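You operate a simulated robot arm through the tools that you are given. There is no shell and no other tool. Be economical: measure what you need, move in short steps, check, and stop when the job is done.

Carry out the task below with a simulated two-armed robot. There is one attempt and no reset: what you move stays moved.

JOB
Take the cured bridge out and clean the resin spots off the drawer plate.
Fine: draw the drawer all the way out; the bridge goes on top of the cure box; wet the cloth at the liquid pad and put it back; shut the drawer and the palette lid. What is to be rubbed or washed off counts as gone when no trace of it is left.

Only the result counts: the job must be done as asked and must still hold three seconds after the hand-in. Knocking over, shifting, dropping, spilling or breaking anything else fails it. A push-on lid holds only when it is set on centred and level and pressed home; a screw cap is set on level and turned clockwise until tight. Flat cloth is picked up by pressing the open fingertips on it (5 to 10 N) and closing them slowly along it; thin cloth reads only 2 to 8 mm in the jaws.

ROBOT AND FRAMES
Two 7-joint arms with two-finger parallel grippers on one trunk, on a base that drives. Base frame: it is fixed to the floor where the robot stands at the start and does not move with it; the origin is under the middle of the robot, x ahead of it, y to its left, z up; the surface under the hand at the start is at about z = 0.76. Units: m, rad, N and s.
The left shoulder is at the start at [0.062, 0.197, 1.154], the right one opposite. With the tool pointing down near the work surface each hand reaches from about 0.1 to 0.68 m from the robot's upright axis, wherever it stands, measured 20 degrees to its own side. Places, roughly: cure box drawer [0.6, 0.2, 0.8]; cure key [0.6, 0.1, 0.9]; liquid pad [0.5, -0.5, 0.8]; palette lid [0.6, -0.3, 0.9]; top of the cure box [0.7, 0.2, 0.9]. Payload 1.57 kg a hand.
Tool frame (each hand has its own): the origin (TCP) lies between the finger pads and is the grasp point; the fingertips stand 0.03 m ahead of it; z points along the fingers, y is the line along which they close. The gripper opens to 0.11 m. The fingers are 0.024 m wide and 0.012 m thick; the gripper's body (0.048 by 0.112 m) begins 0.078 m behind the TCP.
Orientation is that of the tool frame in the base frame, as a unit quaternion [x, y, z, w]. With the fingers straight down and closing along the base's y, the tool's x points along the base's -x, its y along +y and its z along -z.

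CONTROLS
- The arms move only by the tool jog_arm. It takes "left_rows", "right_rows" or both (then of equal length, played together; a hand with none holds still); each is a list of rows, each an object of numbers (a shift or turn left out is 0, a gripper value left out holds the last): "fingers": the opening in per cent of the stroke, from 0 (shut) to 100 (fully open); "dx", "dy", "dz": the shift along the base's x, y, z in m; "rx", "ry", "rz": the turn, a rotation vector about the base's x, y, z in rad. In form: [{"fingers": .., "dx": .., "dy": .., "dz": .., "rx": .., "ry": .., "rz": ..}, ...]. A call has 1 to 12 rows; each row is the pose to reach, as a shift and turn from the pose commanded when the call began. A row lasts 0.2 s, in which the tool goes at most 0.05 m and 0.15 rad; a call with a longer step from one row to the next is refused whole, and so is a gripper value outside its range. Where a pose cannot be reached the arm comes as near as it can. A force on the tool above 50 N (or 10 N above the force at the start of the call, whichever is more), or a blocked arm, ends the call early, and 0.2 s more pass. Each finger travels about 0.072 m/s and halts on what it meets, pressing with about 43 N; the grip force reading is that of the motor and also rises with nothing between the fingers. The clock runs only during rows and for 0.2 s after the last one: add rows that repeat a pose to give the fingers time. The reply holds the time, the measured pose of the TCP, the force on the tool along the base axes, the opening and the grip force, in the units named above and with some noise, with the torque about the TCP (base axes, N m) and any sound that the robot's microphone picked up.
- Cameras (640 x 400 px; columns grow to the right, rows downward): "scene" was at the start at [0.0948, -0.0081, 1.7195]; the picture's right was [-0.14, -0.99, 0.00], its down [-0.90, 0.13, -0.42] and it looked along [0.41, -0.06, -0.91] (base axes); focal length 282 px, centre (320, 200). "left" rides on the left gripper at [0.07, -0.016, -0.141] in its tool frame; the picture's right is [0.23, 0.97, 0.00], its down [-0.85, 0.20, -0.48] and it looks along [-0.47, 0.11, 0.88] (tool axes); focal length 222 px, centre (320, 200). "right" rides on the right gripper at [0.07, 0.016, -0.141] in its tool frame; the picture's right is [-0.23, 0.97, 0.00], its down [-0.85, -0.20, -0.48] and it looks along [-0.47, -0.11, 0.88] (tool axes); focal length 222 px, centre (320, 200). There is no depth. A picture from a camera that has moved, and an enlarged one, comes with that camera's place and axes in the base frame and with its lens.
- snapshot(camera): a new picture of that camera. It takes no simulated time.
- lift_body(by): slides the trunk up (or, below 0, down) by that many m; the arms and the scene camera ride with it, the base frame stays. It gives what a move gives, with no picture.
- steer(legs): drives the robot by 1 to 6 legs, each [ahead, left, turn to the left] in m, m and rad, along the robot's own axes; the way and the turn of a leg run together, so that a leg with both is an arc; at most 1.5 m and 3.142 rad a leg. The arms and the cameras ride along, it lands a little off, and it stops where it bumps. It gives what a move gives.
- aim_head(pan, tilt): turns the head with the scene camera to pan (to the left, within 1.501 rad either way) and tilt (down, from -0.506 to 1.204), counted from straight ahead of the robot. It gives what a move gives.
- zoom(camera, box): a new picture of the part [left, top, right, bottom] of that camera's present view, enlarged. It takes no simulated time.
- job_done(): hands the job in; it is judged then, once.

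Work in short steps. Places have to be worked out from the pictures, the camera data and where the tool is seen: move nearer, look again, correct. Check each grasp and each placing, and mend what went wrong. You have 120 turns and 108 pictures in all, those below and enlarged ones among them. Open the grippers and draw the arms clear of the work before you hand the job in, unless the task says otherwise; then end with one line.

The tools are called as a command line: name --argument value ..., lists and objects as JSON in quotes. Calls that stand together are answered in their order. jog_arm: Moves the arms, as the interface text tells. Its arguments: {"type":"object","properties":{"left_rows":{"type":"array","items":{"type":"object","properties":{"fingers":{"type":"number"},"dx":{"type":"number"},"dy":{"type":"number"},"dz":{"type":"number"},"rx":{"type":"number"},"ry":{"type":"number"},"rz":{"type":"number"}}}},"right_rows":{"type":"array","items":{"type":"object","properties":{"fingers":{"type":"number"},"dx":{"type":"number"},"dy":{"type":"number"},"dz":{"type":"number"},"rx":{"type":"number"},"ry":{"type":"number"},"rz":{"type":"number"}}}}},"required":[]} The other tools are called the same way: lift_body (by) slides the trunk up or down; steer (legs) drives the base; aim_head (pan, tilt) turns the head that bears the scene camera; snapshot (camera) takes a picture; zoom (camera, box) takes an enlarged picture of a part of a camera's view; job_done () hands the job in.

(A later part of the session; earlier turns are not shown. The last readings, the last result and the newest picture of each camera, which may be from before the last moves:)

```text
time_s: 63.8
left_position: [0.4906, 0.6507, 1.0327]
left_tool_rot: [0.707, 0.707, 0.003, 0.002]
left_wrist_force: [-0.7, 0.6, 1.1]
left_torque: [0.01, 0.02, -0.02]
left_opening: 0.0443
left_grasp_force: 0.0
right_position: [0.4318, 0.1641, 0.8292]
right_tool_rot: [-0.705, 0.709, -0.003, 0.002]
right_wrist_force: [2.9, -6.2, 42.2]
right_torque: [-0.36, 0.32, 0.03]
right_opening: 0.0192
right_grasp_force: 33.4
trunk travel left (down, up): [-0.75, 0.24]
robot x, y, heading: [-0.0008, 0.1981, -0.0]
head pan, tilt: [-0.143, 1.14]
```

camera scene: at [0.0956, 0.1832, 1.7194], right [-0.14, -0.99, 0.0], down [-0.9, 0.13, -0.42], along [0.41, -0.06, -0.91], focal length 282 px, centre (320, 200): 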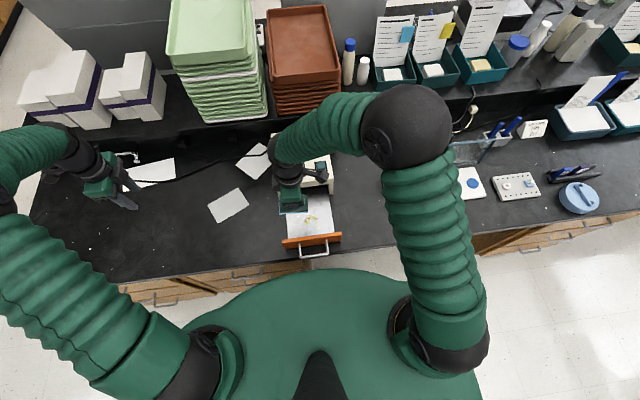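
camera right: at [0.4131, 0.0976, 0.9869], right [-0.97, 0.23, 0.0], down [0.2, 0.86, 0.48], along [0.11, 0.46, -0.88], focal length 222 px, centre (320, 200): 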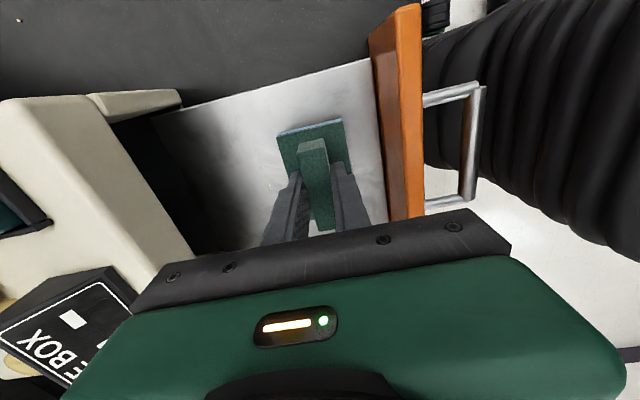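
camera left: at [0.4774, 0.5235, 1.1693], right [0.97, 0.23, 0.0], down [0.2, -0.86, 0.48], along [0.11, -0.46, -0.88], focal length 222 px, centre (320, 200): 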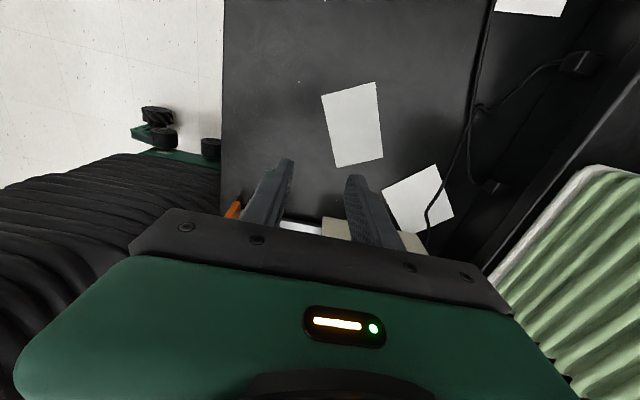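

Contact is at z ≈ 0.829. I ease to roughly 12 N and rub in strokes over the whole spotted area.

jog_arm --right_rows '[{"dz": 0.0025}, {"dz": 0.0025, "dx": -0.018}, {"dz": 0.0025, "dx": 0.01}, {"dz": 0.0025, "dx": 0.042}, {"dz": 0.0025, "dx": 0.01}, {"dz": 0.0025, "dx": -0.018}, {"dz": 0.0025, "dx": -0.018, "dy": -0.014}, {"dz": 0.0025, "dx": 0.012, "dy": -0.014}, {"dz": 0.0025, "dx": 0.042, "dy": -0.014}, {"dz": 0.0025, "dx": 0.01, "dy": -0.014}, {"dz": 0.0025, "dx": -0.018, "dy": -0.014}, {"dz": 0.0025, "dx": -0.018, "dy": 0.005}]'

jog_arm --right_rows '[{"dy": 0.016}, {"dx": 0.03, "dy": 0.016}, {"dx": 0.06, "dy": 0.016}, {"dx": 0.03, "dy": 0.016}, {"dx": 0.0, "dy": 0.016}, {"dx": 0.03, "dy": 0.02}, {"dx": 0.06, "dy": 0.02}, {"dx": 0.06, "dy": -0.01}, {"dx": 0.03, "dy": 0.0}, {"dx": 0.0, "dy": 0.0}]'

jog_arm --right_rows '[{"dz": 0.03}, {"dz": 0.06}, {"dz": 0.1}, {"dz": 0.12, "dy": -0.04}, {"dz": 0.14, "dy": -0.08}, {"dz": 0.15, "dy": -0.12}]'

zoom --camera "scene" --box '[240, 170, 368, 250]'

snapshot --camera "right"

```text
time_s: 66.4
left_position: [0.4935, 0.6532, 1.0304]
left_tool_rot: [0.707, 0.707, 0.001, 0.002]
left_wrist_force: [0.1, 0.1, 0.3]
left_torque: [-0.04, 0.0, 0.0]
left_opening: 0.0437
left_grasp_force: 0.2
right_position: [0.4141, 0.1687, 0.8295]
right_tool_rot: [-0.705, 0.709, -0.001, -0.001]
right_wrist_force: [0.1, 0.2, -0.8]
right_torque: [-0.05, -0.01, 0.0]
right_opening: 0.0191
right_grasp_force: 33.1
trunk travel left (down, up): [-0.75, 0.24]
robot x, y, heading: [0.001, 0.1999, 0.001]
head pan, tilt: [-0.143, 1.14]
```

```text
time_s: 68.6
left_position: [0.4915, 0.6536, 1.0319]
left_tool_rot: [0.707, 0.707, 0.002, 0.001]
left_wrist_force: [-1.0, 0.7, 0.2]
left_torque: [0.02, -0.01, -0.02]
left_opening: 0.0437
left_grasp_force: 0.0
right_position: [0.4122, 0.1693, 0.8292]
right_tool_rot: [-0.705, 0.709, -0.002, -0.001]
right_wrist_force: [-1.1, -4.2, 9.8]
right_torque: [0.27, 0.06, 0.08]
right_opening: 0.0189
right_grasp_force: 33.2
trunk travel left (down, up): [-0.75, 0.24]
robot x, y, heading: [0.0003, 0.1974, 0.003]
head pan, tilt: [-0.143, 1.14]
```

```text
time_s: 70.0
left_position: [0.4916, 0.6503, 1.0312]
left_tool_rot: [0.707, 0.707, 0.002, -0.001]
left_wrist_force: [0.1, -0.2, -0.1]
left_torque: [-0.01, -0.05, -0.03]
left_opening: 0.044
left_grasp_force: 0.1
right_position: [0.4131, 0.0468, 0.9807]
right_tool_rot: [-0.706, 0.709, -0.001, 0.0]
right_wrist_force: [-0.1, -0.4, -0.8]
right_torque: [0.0, 0.0, -0.01]
right_opening: 0.019
right_grasp_force: 33.4
trunk travel left (down, up): [-0.75, 0.24]
robot x, y, heading: [-0.0035, 0.1964, 0.003]
head pan, tilt: [-0.143, 1.14]
```

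```text
5.00 times, centred on (304, 210) of scene
camera zoom: at [0.0945, 0.1873, 1.7195], right [-0.14, -0.99, 0.0], down [-0.9, 0.13, -0.42], along [0.41, -0.06, -0.91], focal length 1407 px, centre (400, 150)
```

zoom: 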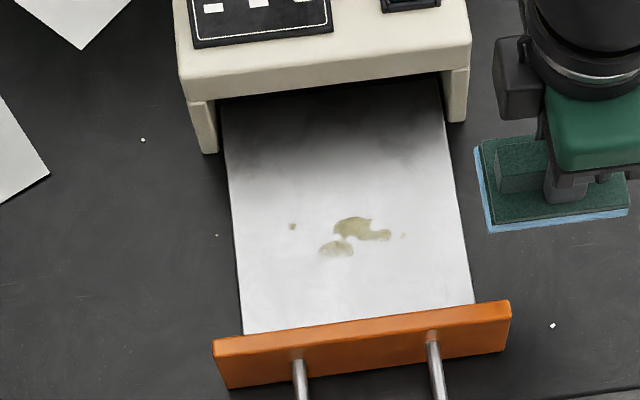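

```text
42 pictures are left
camera right: at [0.3964, -0.0233, 1.1221], right [-0.97, 0.23, 0.0], down [0.2, 0.85, 0.48], along [0.11, 0.46, -0.88], focal length 222 px, centre (320, 200)
```

right: 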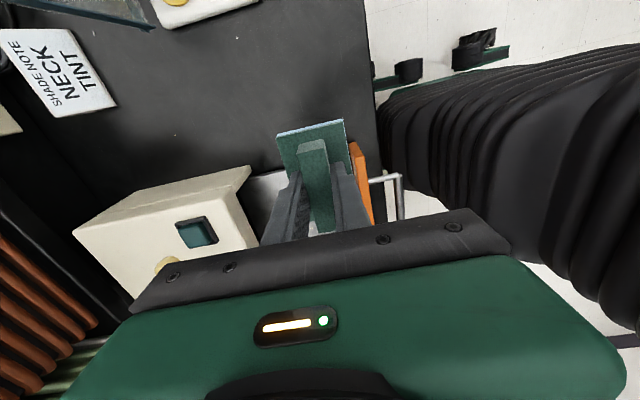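

Most spots are gone; the remaining ones are around x 0.44–0.47, y 0.13–0.21. I go back and rub there with more pressure.

jog_arm --right_rows '[{"dx": 0.015, "dy": 0.04}, {"dx": 0.03, "dy": 0.08}, {"dx": 0.045, "dy": 0.118}, {"dx": 0.045, "dy": 0.118, "dz": -0.04}, {"dx": 0.045, "dy": 0.118, "dz": -0.08}, {"dx": 0.045, "dy": 0.118, "dz": -0.12}, {"dx": 0.045, "dy": 0.118, "dz": -0.14}, {"dx": 0.045, "dy": 0.118, "dz": -0.148}, {"dx": 0.045, "dy": 0.118, "dz": -0.152}, {"dx": 0.045, "dy": 0.118, "dz": -0.154}]'

```text
time_s: 72.2
left_position: [0.4901, 0.6523, 1.033]
left_tool_rot: [0.707, 0.707, 0.002, 0.002]
left_wrist_force: [0.4, -0.5, -0.5]
left_torque: [0.0, 0.01, 0.01]
left_opening: 0.0438
left_grasp_force: 0.1
right_position: [0.4605, 0.1656, 0.8279]
right_tool_rot: [-0.705, 0.709, -0.004, 0.003]
right_wrist_force: [1.4, -4.7, 31.3]
right_torque: [-0.44, 0.34, -0.02]
right_opening: 0.019
right_grasp_force: 33.7
trunk travel left (down, up): [-0.75, 0.24]
robot x, y, heading: [0.0023, 0.1994, 0.001]
head pan, tilt: [-0.143, 1.14]
```

jog_arm --right_rows '[{"dz": 0.0005, "dx": 0.02}, {"dz": 0.0005, "dx": -0.02}, {"dz": 0.0005, "dx": 0.02}, {"dz": 0.0005, "dx": -0.02}, {"dz": 0.0005, "dx": -0.02, "dy": -0.015}, {"dz": 0.0005, "dx": 0.02, "dy": -0.015}, {"dz": 0.0005, "dx": -0.02, "dy": -0.015}, {"dz": 0.0005, "dx": -0.02, "dy": 0.018}, {"dz": 0.0005, "dx": 0.02, "dy": 0.018}, {"dz": 0.0005, "dx": -0.02, "dy": 0.018}, {"dz": 0.0005, "dx": 0.02, "dy": 0.018}, {"dz": 0.0005, "dx": 0.0, "dy": 0.0}]'

jog_arm --right_rows '[{"dx": 0.02}, {"dx": -0.02}, {"dx": 0.02}, {"dx": -0.02}, {"dx": -0.02, "dy": -0.015}, {"dx": 0.02, "dy": -0.015}, {"dx": -0.02, "dy": -0.015}, {"dx": -0.02, "dy": 0.018}, {"dx": 0.02, "dy": 0.018}, {"dx": -0.02, "dy": 0.018}, {"dx": 0.02, "dy": 0.018}, {"dx": 0.0, "dy": 0.0}]'

jog_arm --right_rows '[{"dz": 0.03}, {"dz": 0.06}, {"dz": 0.1}, {"dz": 0.12, "dx": -0.02, "dy": -0.04}, {"dz": 0.14, "dx": -0.03, "dy": -0.08}, {"dz": 0.15, "dx": -0.04, "dy": -0.12}]'

zoom --camera "scene" --box '[240, 170, 368, 250]'

```text
time_s: 72.8
left_position: [0.491, 0.6527, 1.0302]
left_tool_rot: [0.707, 0.707, 0.002, 0.0]
left_wrist_force: [-1.0, -0.8, -0.2]
left_torque: [0.01, 0.0, 0.03]
left_opening: 0.0439
left_grasp_force: 0.1
right_position: [0.4606, 0.167, 0.8295]
right_tool_rot: [-0.705, 0.709, -0.005, 0.003]
right_wrist_force: [0.1, -2.2, 13.5]
right_torque: [0.07, 0.37, 0.07]
right_opening: 0.0193
right_grasp_force: 33.3
trunk travel left (down, up): [-0.75, 0.24]
robot x, y, heading: [-0.0049, 0.1961, -0.003]
head pan, tilt: [-0.143, 1.14]
stopped in row 2 (right hand): the force on the tool passed its limit at 54 N (the readings are from after the stop); the commanded pose is now the measured one
```

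```text
time_s: 75.3
left_position: [0.4905, 0.6537, 1.0299]
left_tool_rot: [0.708, 0.706, 0.002, 0.003]
left_wrist_force: [0.4, -0.3, -0.4]
left_torque: [0.01, -0.04, -0.01]
left_opening: 0.044
left_grasp_force: 0.1
right_position: [0.4574, 0.17, 0.8286]
right_tool_rot: [-0.705, 0.709, -0.003, 0.003]
right_wrist_force: [2.5, 8.0, 17.5]
right_torque: [0.83, 0.39, -0.24]
right_opening: 0.0193
right_grasp_force: 33.4
trunk travel left (down, up): [-0.75, 0.24]
robot x, y, heading: [-0.0038, 0.2013, 0.001]
head pan, tilt: [-0.143, 1.14]
```

```text
time_s: 76.8
left_position: [0.4919, 0.6507, 1.0319]
left_tool_rot: [0.707, 0.707, 0.003, 0.001]
left_wrist_force: [0.2, 0.0, 0.2]
left_torque: [0.03, 0.03, 0.01]
left_opening: 0.0443
left_grasp_force: 0.1
right_position: [0.4201, 0.0438, 0.979]
right_tool_rot: [-0.705, 0.709, -0.002, 0.003]
right_wrist_force: [0.6, 0.5, -1.3]
right_torque: [-0.01, -0.01, -0.04]
right_opening: 0.019
right_grasp_force: 33.1
trunk travel left (down, up): [-0.75, 0.24]
robot x, y, heading: [0.0016, 0.1951, 0.001]
head pan, tilt: [-0.143, 1.14]
```

```text
5.00 times, centred on (304, 210) of scene
camera zoom: at [0.0938, 0.1859, 1.7195], right [-0.14, -0.99, 0.0], down [-0.9, 0.13, -0.42], along [0.41, -0.06, -0.91], focal length 1407 px, centre (400, 150)
```

zoom: 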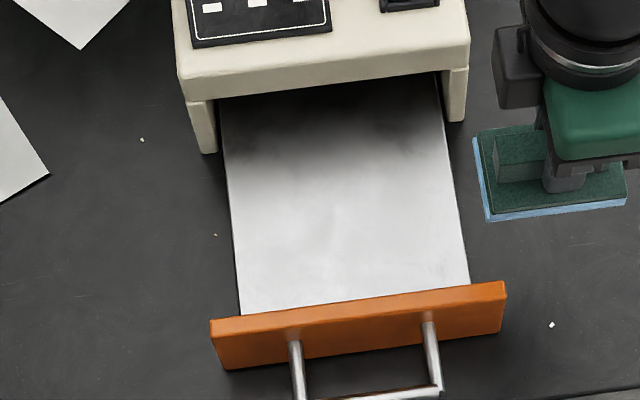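

The plate looks clean. I zoom harder to look for traces.

zoom --camera "scene" --box '[280, 185, 340, 235]'

snapshot --camera "right"

```text
8.00 times, centred on (310, 210) of scene
camera zoom: at [0.0938, 0.1859, 1.7195], right [-0.14, -0.99, 0.0], down [-0.9, 0.13, -0.42], along [0.41, -0.06, -0.91], focal length 2252 px, centre (400, 120)
```

zoom: 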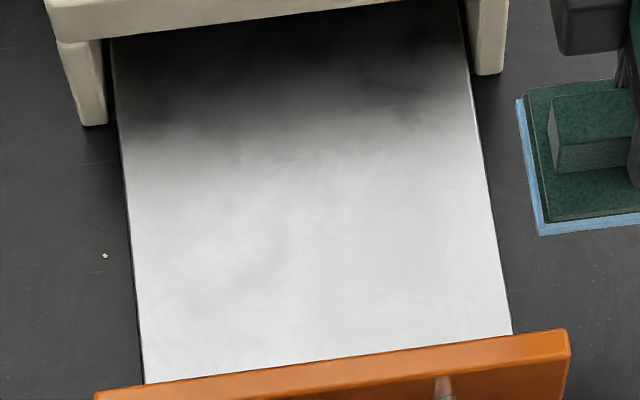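

```text
39 pictures are left
camera right: at [0.4018, -0.025, 1.1209], right [-0.97, 0.23, -0.01], down [0.2, 0.85, 0.48], along [0.12, 0.47, -0.88], focal length 222 px, centre (320, 200)
```

right: 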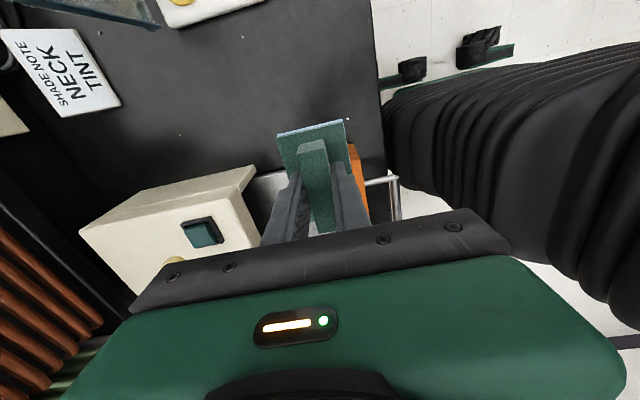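

The plate is spotless. I bring the cloth back over its original spot, yawed to match.

jog_arm --right_rows '[{"dx": 0.015, "dy": -0.04, "ry": 0.007, "rz": 0.052}, {"dx": 0.034, "dy": -0.082, "dz": -0.02, "ry": 0.007, "rz": 0.052}, {"dx": 0.034, "dy": -0.082, "dz": -0.06, "ry": 0.007, "rz": 0.052}, {"dx": 0.034, "dy": -0.082, "dz": -0.1, "ry": 0.007, "rz": 0.052}, {"dx": 0.034, "dy": -0.082, "dz": -0.14, "ry": 0.007, "rz": 0.052}, {"dx": 0.034, "dy": -0.082, "dz": -0.155, "ry": 0.007, "rz": 0.052}]'

zoom --camera "scene" --box '[320, 180, 400, 230]'

```text
refused: row 2 steps farther than a row can; nothing moved
```

```text
8.00 times, centred on (360, 205) of scene
camera zoom: at [0.0938, 0.1859, 1.7195], right [-0.14, -0.99, 0.0], down [-0.9, 0.13, -0.42], along [0.41, -0.06, -0.91], focal length 2252 px, centre (0, 160)
```

zoom: 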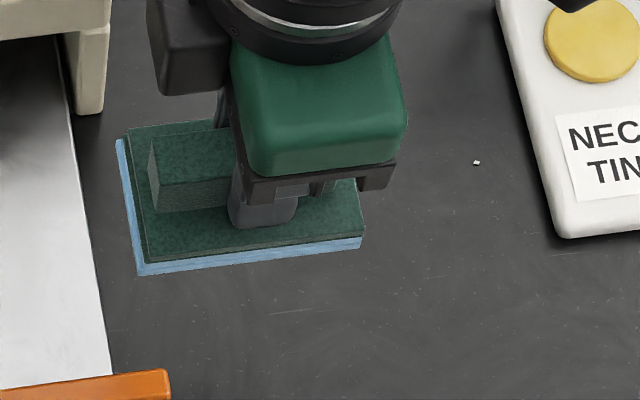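

jog_arm --right_rows '[{"dx": 0.015, "dy": -0.04, "ry": 0.007, "rz": 0.052}, {"dx": 0.034, "dy": -0.082, "ry": 0.007, "rz": 0.052}, {"dx": 0.034, "dy": -0.082, "dz": -0.04, "ry": 0.007, "rz": 0.052}, {"dx": 0.034, "dy": -0.082, "dz": -0.08, "ry": 0.007, "rz": 0.052}, {"dx": 0.034, "dy": -0.082, "dz": -0.12, "ry": 0.007, "rz": 0.052}, {"dx": 0.034, "dy": -0.082, "dz": -0.145, "ry": 0.007, "rz": 0.052}, {"dx": 0.034, "dy": -0.082, "dz": -0.158, "ry": 0.007, "rz": 0.052}]'

zoom --camera "scene" --box '[320, 180, 400, 230]'

```text
time_s: 78.3
left_position: [0.4929, 0.6509, 1.0308]
left_tool_rot: [0.707, 0.707, 0.002, 0.001]
left_wrist_force: [0.3, 0.6, -0.1]
left_torque: [0.0, -0.01, 0.02]
left_opening: 0.0437
left_grasp_force: 0.1
right_position: [0.4541, -0.035, 0.8177]
right_tool_rot: [0.723, -0.691, 0.001, -0.001]
right_wrist_force: [0.0, -0.6, -1.3]
right_torque: [-0.03, -0.02, 0.03]
right_opening: 0.0187
right_grasp_force: 33.3
trunk travel left (down, up): [-0.75, 0.24]
robot x, y, heading: [-0.0014, 0.194, -0.003]
head pan, tilt: [-0.143, 1.14]
```

```text
8.00 times, centred on (360, 205) of scene
camera zoom: at [0.096, 0.1881, 1.7194], right [-0.14, -0.99, 0.0], down [-0.9, 0.13, -0.42], along [0.41, -0.06, -0.91], focal length 2252 px, centre (0, 160)
```

zoom: 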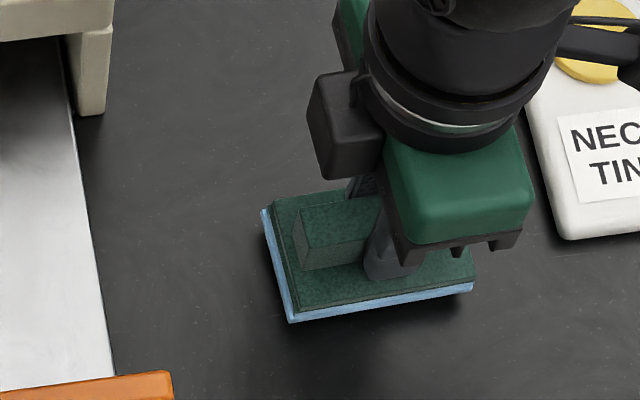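

I lower to the table by feel.

jog_arm --right_rows '[{"dy": -0.002, "dz": -0.004}, {"dy": -0.002, "dz": -0.007}, {"dy": -0.002, "dz": -0.009}, {"dy": -0.002, "dz": -0.0105}]'

```text
time_s: 79.3
left_position: [0.4926, 0.6517, 1.0302]
left_tool_rot: [0.707, 0.707, 0.002, 0.001]
left_wrist_force: [-0.5, 0.0, -1.0]
left_torque: [0.0, -0.02, 0.0]
left_opening: 0.0442
left_grasp_force: 0.1
right_position: [0.4534, -0.037, 0.8082]
right_tool_rot: [0.724, -0.69, 0.0, 0.001]
right_wrist_force: [0.3, -0.3, -0.2]
right_torque: [-0.03, -0.01, -0.02]
right_opening: 0.0192
right_grasp_force: 33.2
trunk travel left (down, up): [-0.75, 0.24]
robot x, y, heading: [-0.0012, 0.1959, -0.0]
head pan, tilt: [-0.143, 1.14]
```

jog_arm --right_rows '[{"dz": -0.001}, {"dz": -0.002}, {"dz": -0.003}]'

```text
time_s: 80.2
left_position: [0.4918, 0.6533, 1.0313]
left_tool_rot: [0.707, 0.707, 0.003, 0.002]
left_wrist_force: [-0.2, -0.4, 0.1]
left_torque: [-0.02, -0.02, 0.0]
left_opening: 0.0442
left_grasp_force: 0.1
right_position: [0.4535, -0.0368, 0.8066]
right_tool_rot: [0.723, -0.69, 0.001, 0.0]
right_wrist_force: [-0.5, -0.1, 4.9]
right_torque: [0.25, 0.1, 0.05]
right_opening: 0.0191
right_grasp_force: 33.5
trunk travel left (down, up): [-0.75, 0.24]
robot x, y, heading: [-0.0031, 0.1953, -0.002]
head pan, tilt: [-0.143, 1.14]
```

It touches at 5 N. I release and rise.

jog_arm --right_rows '[{"fingers": 30}, {"fingers": 50}, {"fingers": 50}, {"fingers": 50}, {"dz": 0.03}, {"dz": 0.07}, {"dz": 0.11}, {"dz": 0.15}, {"dz": 0.19}, {"dz": 0.23}]'

zoom --camera "scene" --box '[320, 180, 400, 230]'

snapshot --camera "right"

```text
time_s: 82.3
left_position: [0.4917, 0.6523, 1.0305]
left_tool_rot: [0.707, 0.707, 0.003, 0.0]
left_wrist_force: [-0.1, 0.5, -0.6]
left_torque: [0.0, -0.01, 0.02]
left_opening: 0.044
left_grasp_force: 0.0
right_position: [0.4479, -0.0388, 1.0375]
right_tool_rot: [0.723, -0.691, 0.001, 0.0]
right_wrist_force: [-0.9, 0.8, 0.3]
right_torque: [0.02, 0.01, 0.0]
right_opening: 0.0548
right_grasp_force: 0.1
trunk travel left (down, up): [-0.75, 0.24]
robot x, y, heading: [-0.0015, 0.1976, 0.001]
head pan, tilt: [-0.143, 1.14]
```

```text
8.00 times, centred on (360, 205) of scene
camera zoom: at [0.093, 0.1908, 1.7196], right [-0.14, -0.99, 0.0], down [-0.9, 0.13, -0.42], along [0.41, -0.06, -0.91], focal length 2252 px, centre (0, 160)
```

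zoom: 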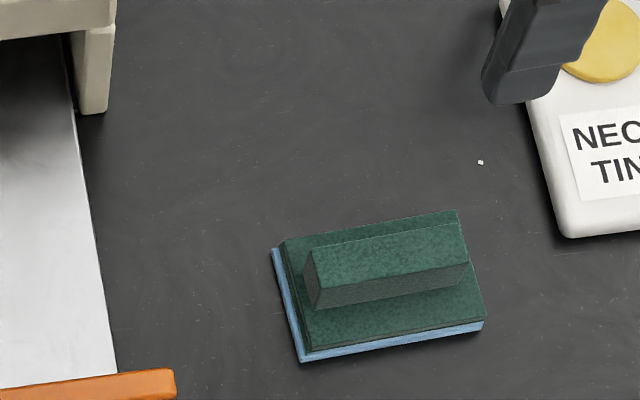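

```text
35 pictures are left
camera right: at [0.4354, -0.1079, 1.1789], right [-0.98, 0.18, 0.0], down [0.16, 0.86, 0.48], along [0.09, 0.47, -0.88], focal length 222 px, centre (320, 200)
```

right: 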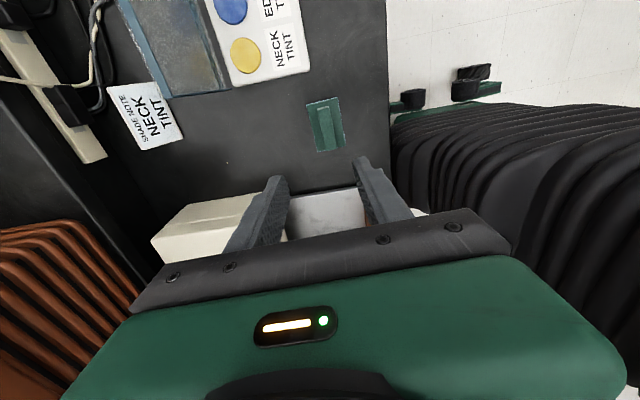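

The cloth is back in place. I drive back to the original base position, where the left arm could reach the drawer loop well.

steer --legs '[[0, -0.197, 0]]'

jog_arm --left_rows '[{"rz": 0.143, "dx": -0.01}, {"rz": 0.286, "dx": -0.02}, {"rz": 0.429, "dx": -0.03, "dy": -0.03}, {"rz": 0.571, "dx": -0.05, "dy": -0.06}, {"rz": 0.714, "dx": -0.07, "dy": -0.09}, {"rz": 0.857, "dx": -0.09, "dy": -0.12}, {"rz": 1.0, "dx": -0.1, "dy": -0.15}, {"rz": 1.143, "dx": -0.11, "dy": -0.18}, {"rz": 1.286, "dx": -0.12, "dy": -0.21}, {"rz": 1.429, "dx": -0.13, "dy": -0.24}, {"rz": 1.571, "dx": -0.13, "dy": -0.27, "fingers": 0}, {"rz": 1.571, "dx": -0.13, "dy": -0.28, "fingers": 0}]'

snapshot --camera "left"

snapshot --camera "scene"

```text
time_s: 83.9
left_position: [0.4918, 0.4657, 1.0293]
left_tool_rot: [0.707, 0.707, 0.001, 0.002]
left_wrist_force: [-0.4, -0.6, -0.6]
left_torque: [0.03, 0.05, 0.0]
left_opening: 0.0437
left_grasp_force: 0.1
right_position: [0.4501, -0.2248, 1.0378]
right_tool_rot: [0.724, -0.69, 0.002, 0.001]
right_wrist_force: [0.6, -0.2, -0.3]
right_torque: [0.01, 0.02, 0.0]
right_opening: 0.055
right_grasp_force: 0.1
trunk travel left (down, up): [-0.75, 0.24]
robot x, y, heading: [0.0008, 0.0063, 0.004]
head pan, tilt: [-0.143, 1.14]
```

```text
time_s: 86.5
left_position: [0.3596, 0.1781, 1.032]
left_tool_rot: [-0.002, 1.0, 0.003, -0.002]
left_wrist_force: [0.0, 0.3, 0.5]
left_torque: [-0.01, -0.01, -0.02]
left_opening: 0.0
left_grasp_force: 21.5
right_position: [0.4508, -0.2316, 1.0363]
right_tool_rot: [0.723, -0.691, 0.0, -0.001]
right_wrist_force: [0.3, 0.4, -1.0]
right_torque: [-0.01, -0.01, -0.01]
right_opening: 0.0551
right_grasp_force: 0.1
trunk travel left (down, up): [-0.75, 0.24]
robot x, y, heading: [0.0008, 0.0084, 0.003]
head pan, tilt: [-0.143, 1.14]
```

```text
34 pictures are left
camera left: at [0.2903, 0.1602, 1.1737], right [-0.23, 0.97, 0.01], down [0.86, 0.2, 0.48], along [0.46, 0.12, -0.88], focal length 222 px, centre (320, 200)
```

left: 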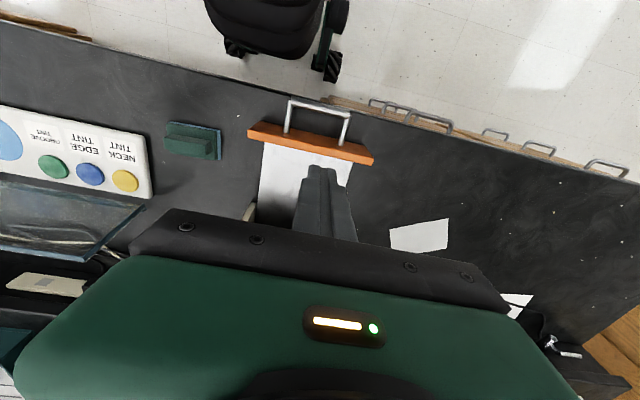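

```text
33 pictures are left
camera scene: at [0.0949, -0.0034, 1.7195], right [-0.14, -0.99, 0.0], down [-0.9, 0.13, -0.42], along [0.41, -0.06, -0.91], focal length 282 px, centre (320, 200)
```

scene: 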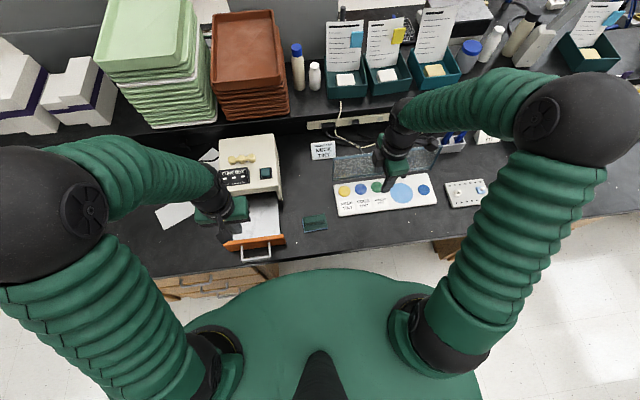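

The bar is at 0.324 and the face at 0.376. I lower the closed fingers into the loop at x 0.352, then push.

jog_arm --left_rows '[{"dx": -0.008, "dy": -0.004, "dz": -0.04}, {"dx": -0.008, "dy": -0.004, "dz": -0.08}, {"dx": -0.008, "dy": -0.004, "dz": -0.12}, {"dx": -0.008, "dy": -0.004, "dz": -0.16}]'

snapshot --camera "left"

```text
time_s: 87.5
left_position: [0.3547, 0.1736, 0.8721]
left_tool_rot: [0.0, 1.0, 0.003, -0.002]
left_wrist_force: [0.8, -0.7, 0.0]
left_torque: [0.0, 0.02, -0.04]
left_opening: 0.0001
left_grasp_force: 21.1
right_position: [0.4501, -0.2308, 1.0355]
right_tool_rot: [0.724, -0.69, -0.001, -0.001]
right_wrist_force: [0.2, 0.0, -0.1]
right_torque: [0.01, -0.03, 0.01]
right_opening: 0.0551
right_grasp_force: 0.0
trunk travel left (down, up): [-0.75, 0.24]
robot x, y, heading: [-0.0018, 0.0016, -0.001]
head pan, tilt: [-0.143, 1.14]
```

```text
32 pictures are left
camera left: at [0.2856, 0.1555, 1.0141], right [-0.23, 0.97, 0.01], down [0.86, 0.2, 0.48], along [0.46, 0.11, -0.88], focal length 222 px, centre (320, 200)
```

left: 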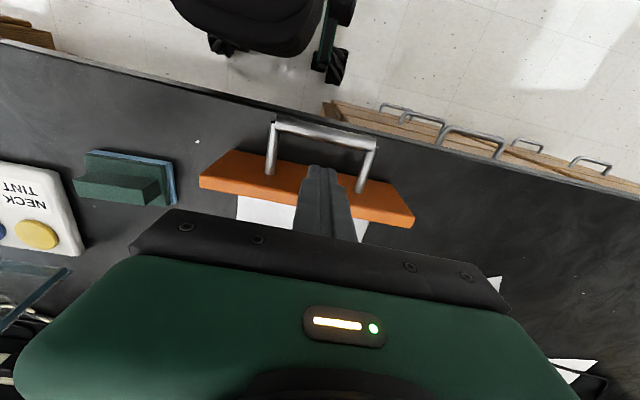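

jog_arm --left_rows '[{"dz": -0.03}, {"dz": -0.055}, {"dz": -0.066}]'

jog_arm --left_rows '[{"dx": 0.01}, {"dx": 0.02}, {"dx": 0.03}, {"dx": 0.04}, {"dx": 0.05}, {"dx": 0.06}, {"dx": 0.07}, {"dx": 0.08}, {"dx": 0.09}, {"dx": 0.1}, {"dx": 0.11}, {"dx": 0.12}]'

snapshot --camera "scene"

```text
time_s: 88.3
left_position: [0.3531, 0.1748, 0.806]
left_tool_rot: [0.0, 1.0, 0.003, -0.001]
left_wrist_force: [-1.2, 0.1, 0.0]
left_torque: [0.02, -0.02, -0.01]
left_opening: 0.0
left_grasp_force: 21.2
right_position: [0.45, -0.2309, 1.0359]
right_tool_rot: [0.724, -0.69, 0.001, -0.001]
right_wrist_force: [-0.2, -0.5, 0.4]
right_torque: [-0.05, 0.02, 0.03]
right_opening: 0.0551
right_grasp_force: 0.0
trunk travel left (down, up): [-0.75, 0.24]
robot x, y, heading: [-0.005, 0.0074, 0.002]
head pan, tilt: [-0.143, 1.14]
```

```text
time_s: 90.9
left_position: [0.4736, 0.1751, 0.8071]
left_tool_rot: [0.0, 1.0, 0.003, -0.003]
left_wrist_force: [-0.6, 0.0, 1.2]
left_torque: [0.0, -0.05, 0.02]
left_opening: 0.0001
left_grasp_force: 21.5
right_position: [0.4501, -0.2314, 1.0357]
right_tool_rot: [0.724, -0.69, 0.0, -0.001]
right_wrist_force: [0.7, -0.2, 0.5]
right_torque: [-0.01, 0.0, 0.03]
right_opening: 0.055
right_grasp_force: 0.0
trunk travel left (down, up): [-0.75, 0.24]
robot x, y, heading: [0.0006, 0.0081, 0.003]
head pan, tilt: [-0.143, 1.14]
```

```text
31 pictures are left
camera scene: at [0.096, -0.0028, 1.7194], right [-0.14, -0.99, 0.0], down [-0.9, 0.13, -0.42], along [0.41, -0.06, -0.91], focal length 282 px, centre (320, 200)
```

scene: 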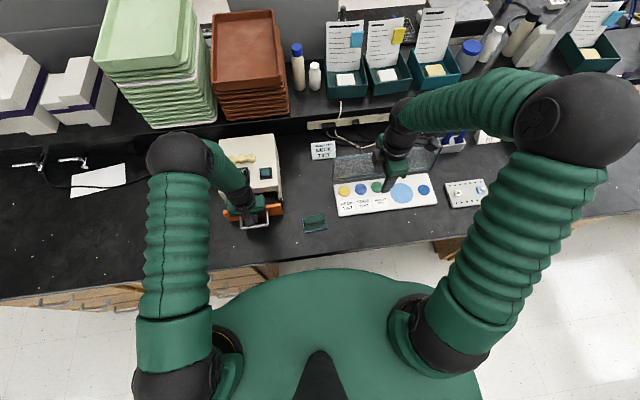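

It is sliding in smoothly. I keep pushing until it stops.

jog_arm --left_rows '[{"dx": 0.01}, {"dx": 0.02}, {"dx": 0.03}, {"dx": 0.036}, {"dx": 0.042}, {"dx": 0.047}, {"dx": 0.052}, {"dx": 0.056}]'

zoom --camera "scene" --box '[190, 120, 318, 240]'

zoom --camera "right" --box '[100, 150, 420, 350]'

```text
time_s: 92.7
left_position: [0.5124, 0.1747, 0.805]
left_tool_rot: [-0.001, 1.0, 0.004, -0.016]
left_wrist_force: [-20.0, 1.6, 20.1]
left_torque: [-0.08, -1.31, 0.0]
left_opening: 0.0
left_grasp_force: 21.4
right_position: [0.4454, -0.2315, 1.0387]
right_tool_rot: [0.724, -0.69, 0.002, -0.002]
right_wrist_force: [0.2, 0.0, -0.6]
right_torque: [0.01, -0.04, -0.01]
right_opening: 0.0552
right_grasp_force: 0.1
trunk travel left (down, up): [-0.75, 0.24]
robot x, y, heading: [-0.0014, 0.0077, 0.003]
head pan, tilt: [-0.143, 1.14]
stopped in row 8 (left hand): the force on the tool passed its limit at 52 N (the readings are from after the stop); the commanded pose is now the measured one
```

```text
3.33 times, centred on (254, 180) of scene
camera zoom: at [0.0852, -0.0038, 1.7208], right [-0.14, -0.99, 0.0], down [-0.9, 0.13, -0.42], along [0.42, -0.06, -0.91], focal length 938 px, centre (540, 267)
```

zoom: 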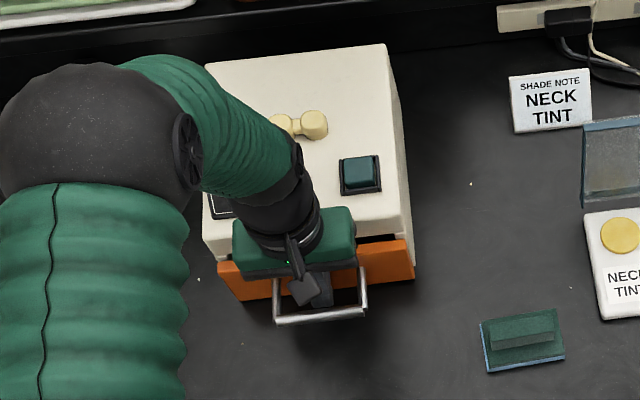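

```text
2.00 times, centred on (260, 250) of right
camera zoom: at [0.4305, -0.3025, 1.1801], right [-0.98, 0.18, -0.01], down [0.16, 0.86, 0.48], along [0.09, 0.47, -0.88], focal length 444 px, centre (440, 100)
```

zoom: 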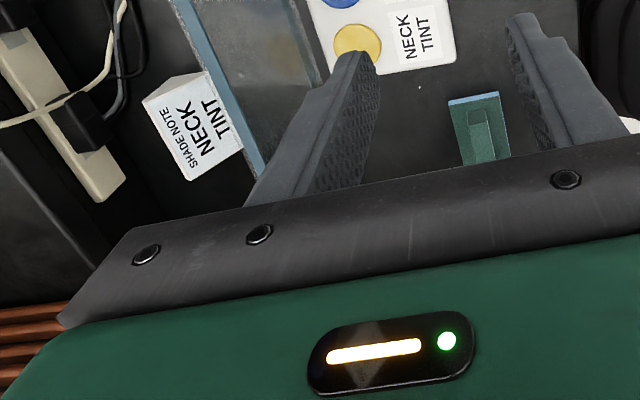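

It stopped at 52 N. I back the fingers off the face, rise out and inspect the drawer.

jog_arm --left_rows '[{"dx": -0.006}, {"dx": -0.006, "dz": 0.04}, {"dx": -0.006, "dz": 0.08}, {"dx": -0.03, "dz": 0.12}, {"dx": -0.06, "dz": 0.15}, {"dx": -0.09, "dz": 0.18}, {"dx": -0.1, "dy": 0.04, "dz": 0.19}, {"dx": -0.1, "dy": 0.08, "dz": 0.19}]'

zoom --camera "scene" --box '[140, 120, 340, 245]'

snapshot --camera "left"

```text
time_s: 94.5
left_position: [0.4172, 0.2594, 0.9898]
left_tool_rot: [0.001, 1.0, 0.001, -0.015]
left_wrist_force: [1.7, -0.1, 0.0]
left_torque: [-0.06, 0.01, 0.02]
left_opening: 0.0
left_grasp_force: 21.2
right_position: [0.4495, -0.2276, 1.0356]
right_tool_rot: [0.724, -0.69, 0.001, 0.001]
right_wrist_force: [0.4, 0.6, 0.0]
right_torque: [-0.01, -0.02, 0.0]
right_opening: 0.0548
right_grasp_force: 0.1
trunk travel left (down, up): [-0.75, 0.24]
robot x, y, heading: [-0.0035, 0.0058, 0.006]
head pan, tilt: [-0.143, 1.14]
```

```text
3.20 times, centred on (240, 182) of scene
camera zoom: at [0.0957, 0.0015, 1.7194], right [-0.14, -0.99, 0.0], down [-0.9, 0.13, -0.42], along [0.41, -0.06, -0.91], focal length 901 px, centre (576, 256)
```

zoom: 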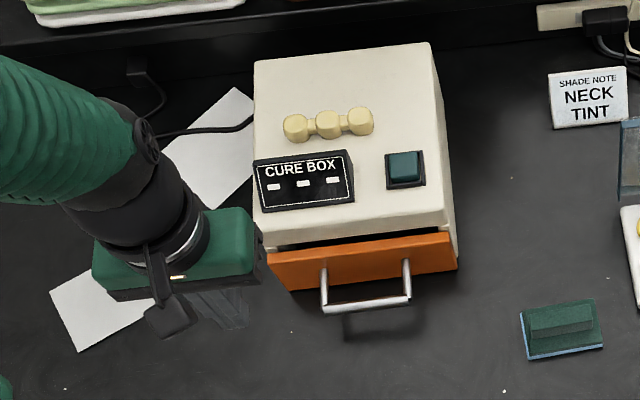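

```text
27 pictures are left
camera left: at [0.3526, 0.2419, 1.1335], right [-0.23, 0.97, 0.01], down [0.87, 0.2, 0.45], along [0.44, 0.11, -0.89], focal length 222 px, centre (320, 200)
```

left: 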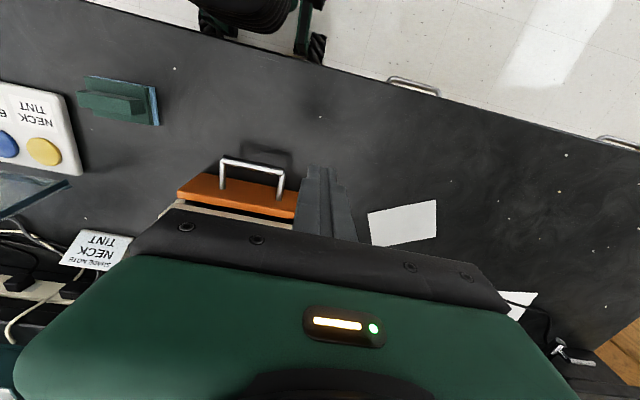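

zoom --camera "left" --box '[150, 140, 310, 240]'

```text
4.00 times, centred on (230, 190) of left
camera zoom: at [0.3526, 0.2419, 1.1335], right [-0.23, 0.97, 0.01], down [0.87, 0.2, 0.45], along [0.44, 0.11, -0.89], focal length 888 px, centre (680, 240)
```

zoom: 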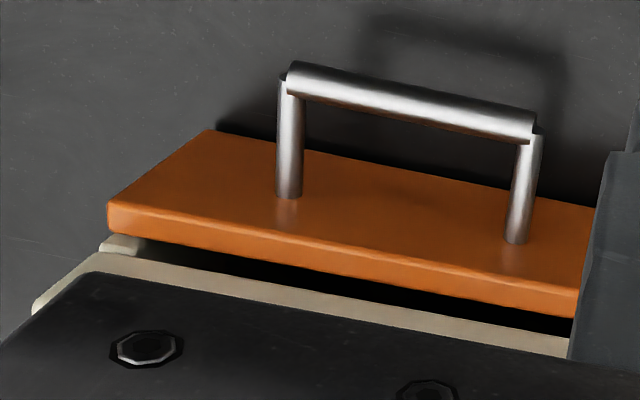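

The drawer is against its stop and back at its initial position (bar x 0.485). For the lid, I go above its top edge with the right fingers open front and back, away from its handle at y ≈ -0.22.

jog_arm --right_rows '[{"dx": 0.03, "fingers": 65}, {"dx": 0.06}, {"dx": 0.09}, {"dx": 0.12}, {"dx": 0.147, "dy": 0.004}, {"dx": 0.147, "dy": 0.004, "dz": -0.03}]'

snapshot --camera "right"

zoom --camera "scene" --box '[300, 110, 460, 220]'

```text
time_s: 95.9
left_position: [0.4175, 0.257, 0.9898]
left_tool_rot: [0.001, 1.0, 0.003, -0.014]
left_wrist_force: [0.2, -0.8, -0.5]
left_torque: [-0.01, -0.03, 0.01]
left_opening: 0.0001
left_grasp_force: 21.8
right_position: [0.5963, -0.2267, 1.0055]
right_tool_rot: [0.724, -0.69, 0.001, 0.0]
right_wrist_force: [0.9, -0.5, 0.5]
right_torque: [-0.01, 0.03, 0.02]
right_opening: 0.0717
right_grasp_force: 0.2
trunk travel left (down, up): [-0.75, 0.24]
robot x, y, heading: [-0.0018, 0.0065, 0.003]
head pan, tilt: [-0.143, 1.14]
```

```text
25 pictures are left
camera right: at [0.5832, -0.2965, 1.1468], right [-0.98, 0.18, 0.0], down [0.16, 0.86, 0.48], along [0.09, 0.47, -0.88], focal length 222 px, centre (320, 200)
```

right: 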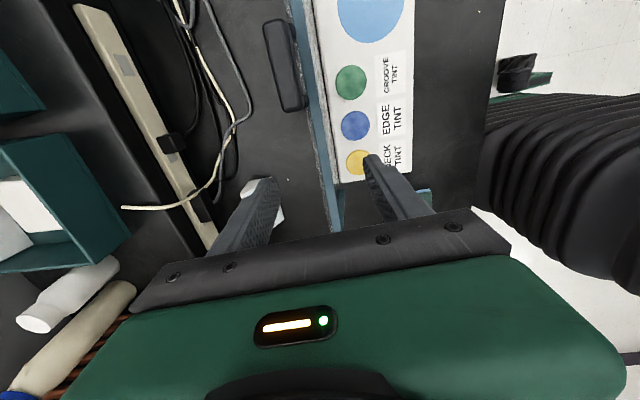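

```text
3.64 times, centred on (380, 165) of scene
camera zoom: at [0.0956, -0.0027, 1.7194], right [-0.14, -0.99, 0.0], down [-0.9, 0.13, -0.41], along [0.41, -0.06, -0.91], focal length 1024 px, centre (102, 327)
```

zoom: 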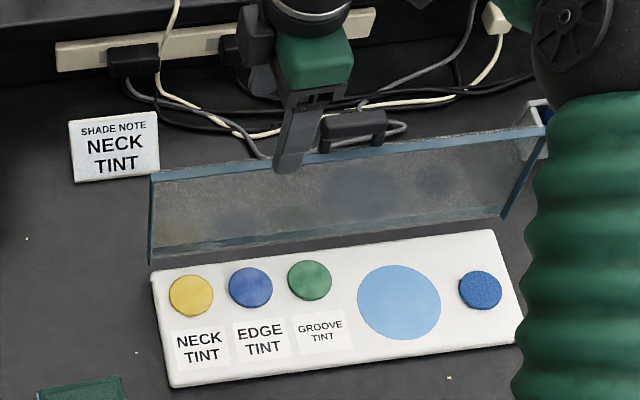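

The lid edge (x ≈ 0.588) is between the fingers and the handle is clear. I descend to straddle the edge and narrow the gap to about 45 mm.

jog_arm --right_rows '[{"dx": -0.006, "dz": -0.03}, {"dx": -0.006, "dz": -0.06}, {"dx": -0.006, "dz": -0.085}, {"dx": -0.006, "dz": -0.085, "fingers": 50}, {"dx": -0.006, "dz": -0.085, "fingers": 42}]'

snapshot --camera "right"

```text
time_s: 97.1
left_position: [0.4172, 0.2572, 0.9906]
left_tool_rot: [0.0, 1.0, 0.004, -0.015]
left_wrist_force: [0.3, 0.7, 0.3]
left_torque: [-0.02, 0.0, 0.02]
left_opening: 0.0
left_grasp_force: 21.3
right_position: [0.5909, -0.2255, 0.92]
right_tool_rot: [0.724, -0.69, 0.001, 0.0]
right_wrist_force: [-0.2, -0.4, 0.0]
right_torque: [-0.03, 0.02, -0.03]
right_opening: 0.0461
right_grasp_force: 0.1
trunk travel left (down, up): [-0.75, 0.24]
robot x, y, heading: [-0.0011, 0.0051, -0.002]
head pan, tilt: [-0.143, 1.14]
```

```text
23 pictures are left
camera right: at [0.5766, -0.2952, 1.0616], right [-0.98, 0.18, 0.0], down [0.16, 0.86, 0.48], along [0.09, 0.47, -0.88], focal length 222 px, centre (320, 200)
```

right: 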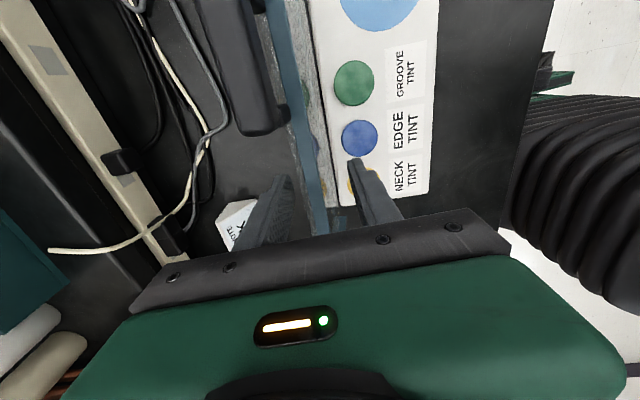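

The lid edge is straddled. I start pulling it forward gently.

jog_arm --right_rows '[{"dx": -0.01}, {"dx": -0.02}, {"dx": -0.03}, {"dx": -0.04}, {"dx": -0.05}]'

zoom --camera "scene" --box '[300, 110, 460, 220]'

```text
time_s: 98.3
left_position: [0.4171, 0.2579, 0.9911]
left_tool_rot: [0.0, 1.0, 0.004, -0.014]
left_wrist_force: [0.1, 0.5, -0.1]
left_torque: [0.02, 0.0, -0.02]
left_opening: 0.0
left_grasp_force: 21.2
right_position: [0.5407, -0.2266, 0.9203]
right_tool_rot: [0.724, -0.69, 0.0, -0.001]
right_wrist_force: [1.1, 0.1, -0.5]
right_torque: [0.0, -0.02, -0.01]
right_opening: 0.047
right_grasp_force: 0.3
trunk travel left (down, up): [-0.75, 0.24]
robot x, y, heading: [-0.0017, 0.0044, 0.0]
head pan, tilt: [-0.143, 1.14]
```

```text
3.64 times, centred on (380, 165) of scene
camera zoom: at [0.0946, -0.0023, 1.7195], right [-0.14, -0.99, 0.0], down [-0.9, 0.13, -0.42], along [0.41, -0.06, -0.91], focal length 1024 px, centre (102, 327)
```

zoom: 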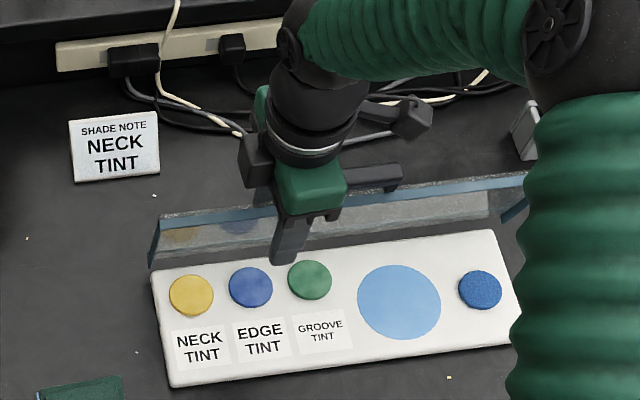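

The lid follows with little force. I keep going forward and down along its arc, slowly.

jog_arm --right_rows '[{"dx": -0.008, "dz": -0.003}, {"dx": -0.016, "dz": -0.006}, {"dx": -0.024, "dz": -0.01}, {"dx": -0.032, "dz": -0.014}, {"dx": -0.04, "dz": -0.018}, {"dx": -0.046, "dz": -0.022}]'

zoom --camera "scene" --box '[300, 110, 460, 220]'

snapshot --camera "right"

```text
time_s: 99.7
left_position: [0.4174, 0.2575, 0.9901]
left_tool_rot: [0.0, 1.0, 0.004, -0.014]
left_wrist_force: [0.0, 0.7, -0.3]
left_torque: [0.01, 0.02, 0.0]
left_opening: 0.0001
left_grasp_force: 21.4
right_position: [0.4939, -0.226, 0.9004]
right_tool_rot: [0.723, -0.69, 0.001, -0.001]
right_wrist_force: [0.9, 0.1, 0.9]
right_torque: [0.02, -0.03, 0.0]
right_opening: 0.0463
right_grasp_force: 0.1
trunk travel left (down, up): [-0.75, 0.24]
robot x, y, heading: [-0.001, 0.0051, 0.001]
head pan, tilt: [-0.143, 1.14]
```

```text
3.64 times, centred on (380, 165) of scene
camera zoom: at [0.0945, -0.0023, 1.7195], right [-0.14, -0.99, 0.0], down [-0.9, 0.13, -0.42], along [0.41, -0.06, -0.91], focal length 1024 px, centre (102, 327)
```

zoom: 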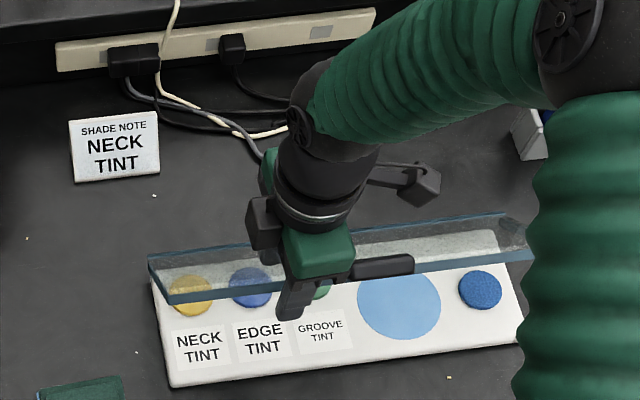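

```text
20 pictures are left
camera right: at [0.4798, -0.2967, 1.0409], right [-0.98, 0.18, 0.0], down [0.16, 0.86, 0.48], along [0.09, 0.47, -0.88], focal length 222 px, centre (320, 200)
```

right: 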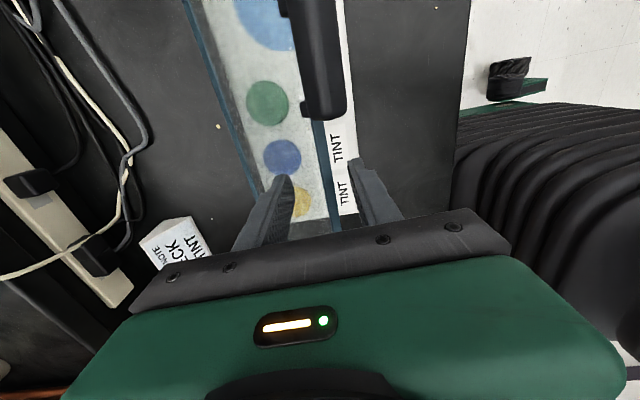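

The lid is about 40° forward and following. I continue.

jog_arm --right_rows '[{"dx": -0.008, "dz": -0.006}, {"dx": -0.016, "dz": -0.012}, {"dx": -0.023, "dz": -0.019}, {"dx": -0.028, "dz": -0.026}, {"dx": -0.033, "dz": -0.032}]'

zoom --camera "scene" --box '[300, 110, 460, 220]'

snapshot --camera "right"

```text
time_s: 100.9
left_position: [0.4177, 0.257, 0.9915]
left_tool_rot: [-0.001, 1.0, 0.004, -0.014]
left_wrist_force: [-0.2, 1.1, -0.6]
left_torque: [0.0, -0.01, 0.01]
left_opening: 0.0
left_grasp_force: 21.4
right_position: [0.4603, -0.2274, 0.8678]
right_tool_rot: [0.724, -0.69, 0.001, -0.002]
right_wrist_force: [0.7, -0.4, 0.2]
right_torque: [0.02, -0.02, 0.03]
right_opening: 0.0461
right_grasp_force: 0.1
trunk travel left (down, up): [-0.75, 0.24]
robot x, y, heading: [0.0023, 0.0068, -0.001]
head pan, tilt: [-0.143, 1.14]
```

```text
3.64 times, centred on (380, 165) of scene
camera zoom: at [0.0946, -0.0023, 1.7195], right [-0.14, -0.99, 0.0], down [-0.9, 0.13, -0.42], along [0.41, -0.06, -0.91], focal length 1024 px, centre (102, 327)
```

zoom: 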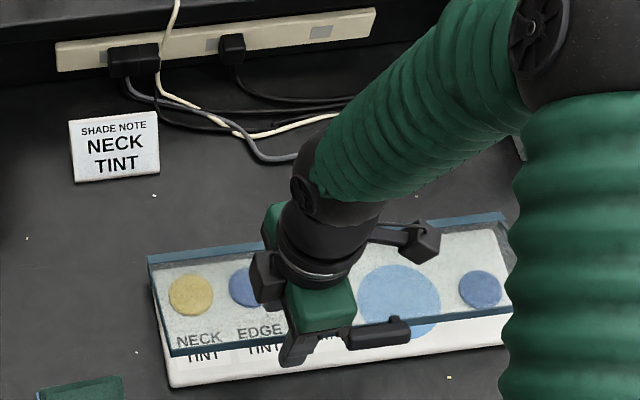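

```text
18 pictures are left
camera right: at [0.4469, -0.2974, 1.0088], right [-0.98, 0.18, 0.0], down [0.16, 0.86, 0.48], along [0.09, 0.47, -0.88], focal length 222 px, centre (320, 200)
```

right: 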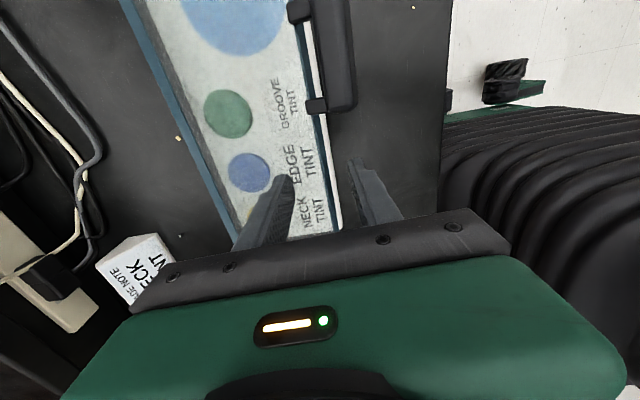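

The lid is nearly down and its hinge holds it by itself, since I read no load. I rise, close the fingers and push it down from above near its front edge.

jog_arm --right_rows '[{"dz": 0.03}, {"dz": 0.06}, {"dz": 0.06, "dx": 0.01, "fingers": 0}, {"dz": 0.06, "dx": 0.02, "fingers": 0}, {"dz": 0.06, "dx": 0.025, "fingers": 0}]'

jog_arm --right_rows '[{"dz": -0.015}, {"dz": -0.03}, {"dz": -0.042}, {"dz": -0.054}, {"dz": -0.066}, {"dz": -0.078}]'

zoom --camera "scene" --box '[300, 110, 460, 220]'

```text
time_s: 102.1
left_position: [0.417, 0.2573, 0.99]
left_tool_rot: [0.0, 1.0, 0.004, -0.014]
left_wrist_force: [-0.1, 0.8, 0.5]
left_torque: [0.0, 0.01, -0.01]
left_opening: 0.0002
left_grasp_force: 21.6
right_position: [0.486, -0.2278, 0.9263]
right_tool_rot: [0.724, -0.69, 0.001, -0.001]
right_wrist_force: [-0.4, -0.3, 0.5]
right_torque: [0.01, -0.01, 0.03]
right_opening: 0.0
right_grasp_force: 20.8
trunk travel left (down, up): [-0.75, 0.24]
robot x, y, heading: [-0.0028, 0.0085, 0.006]
head pan, tilt: [-0.143, 1.14]
```

```text
time_s: 103.5
left_position: [0.4182, 0.258, 0.9904]
left_tool_rot: [0.0, 1.0, 0.004, -0.014]
left_wrist_force: [0.1, 0.3, -0.3]
left_torque: [0.0, 0.03, 0.0]
left_opening: 0.0
left_grasp_force: 21.4
right_position: [0.4869, -0.2274, 0.8496]
right_tool_rot: [0.724, -0.69, 0.0, -0.001]
right_wrist_force: [-0.5, 0.6, -0.3]
right_torque: [0.03, -0.03, 0.03]
right_opening: 0.0001
right_grasp_force: 21.5
trunk travel left (down, up): [-0.75, 0.24]
robot x, y, heading: [-0.0028, 0.005, 0.005]
head pan, tilt: [-0.143, 1.14]
```

```text
3.64 times, centred on (380, 165) of scene
camera zoom: at [0.0951, -0.0024, 1.7194], right [-0.14, -0.99, 0.0], down [-0.9, 0.13, -0.42], along [0.41, -0.06, -0.91], focal length 1024 px, centre (102, 327)
```

zoom: 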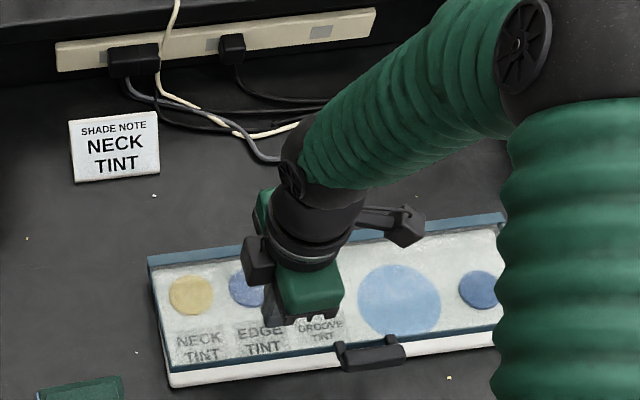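

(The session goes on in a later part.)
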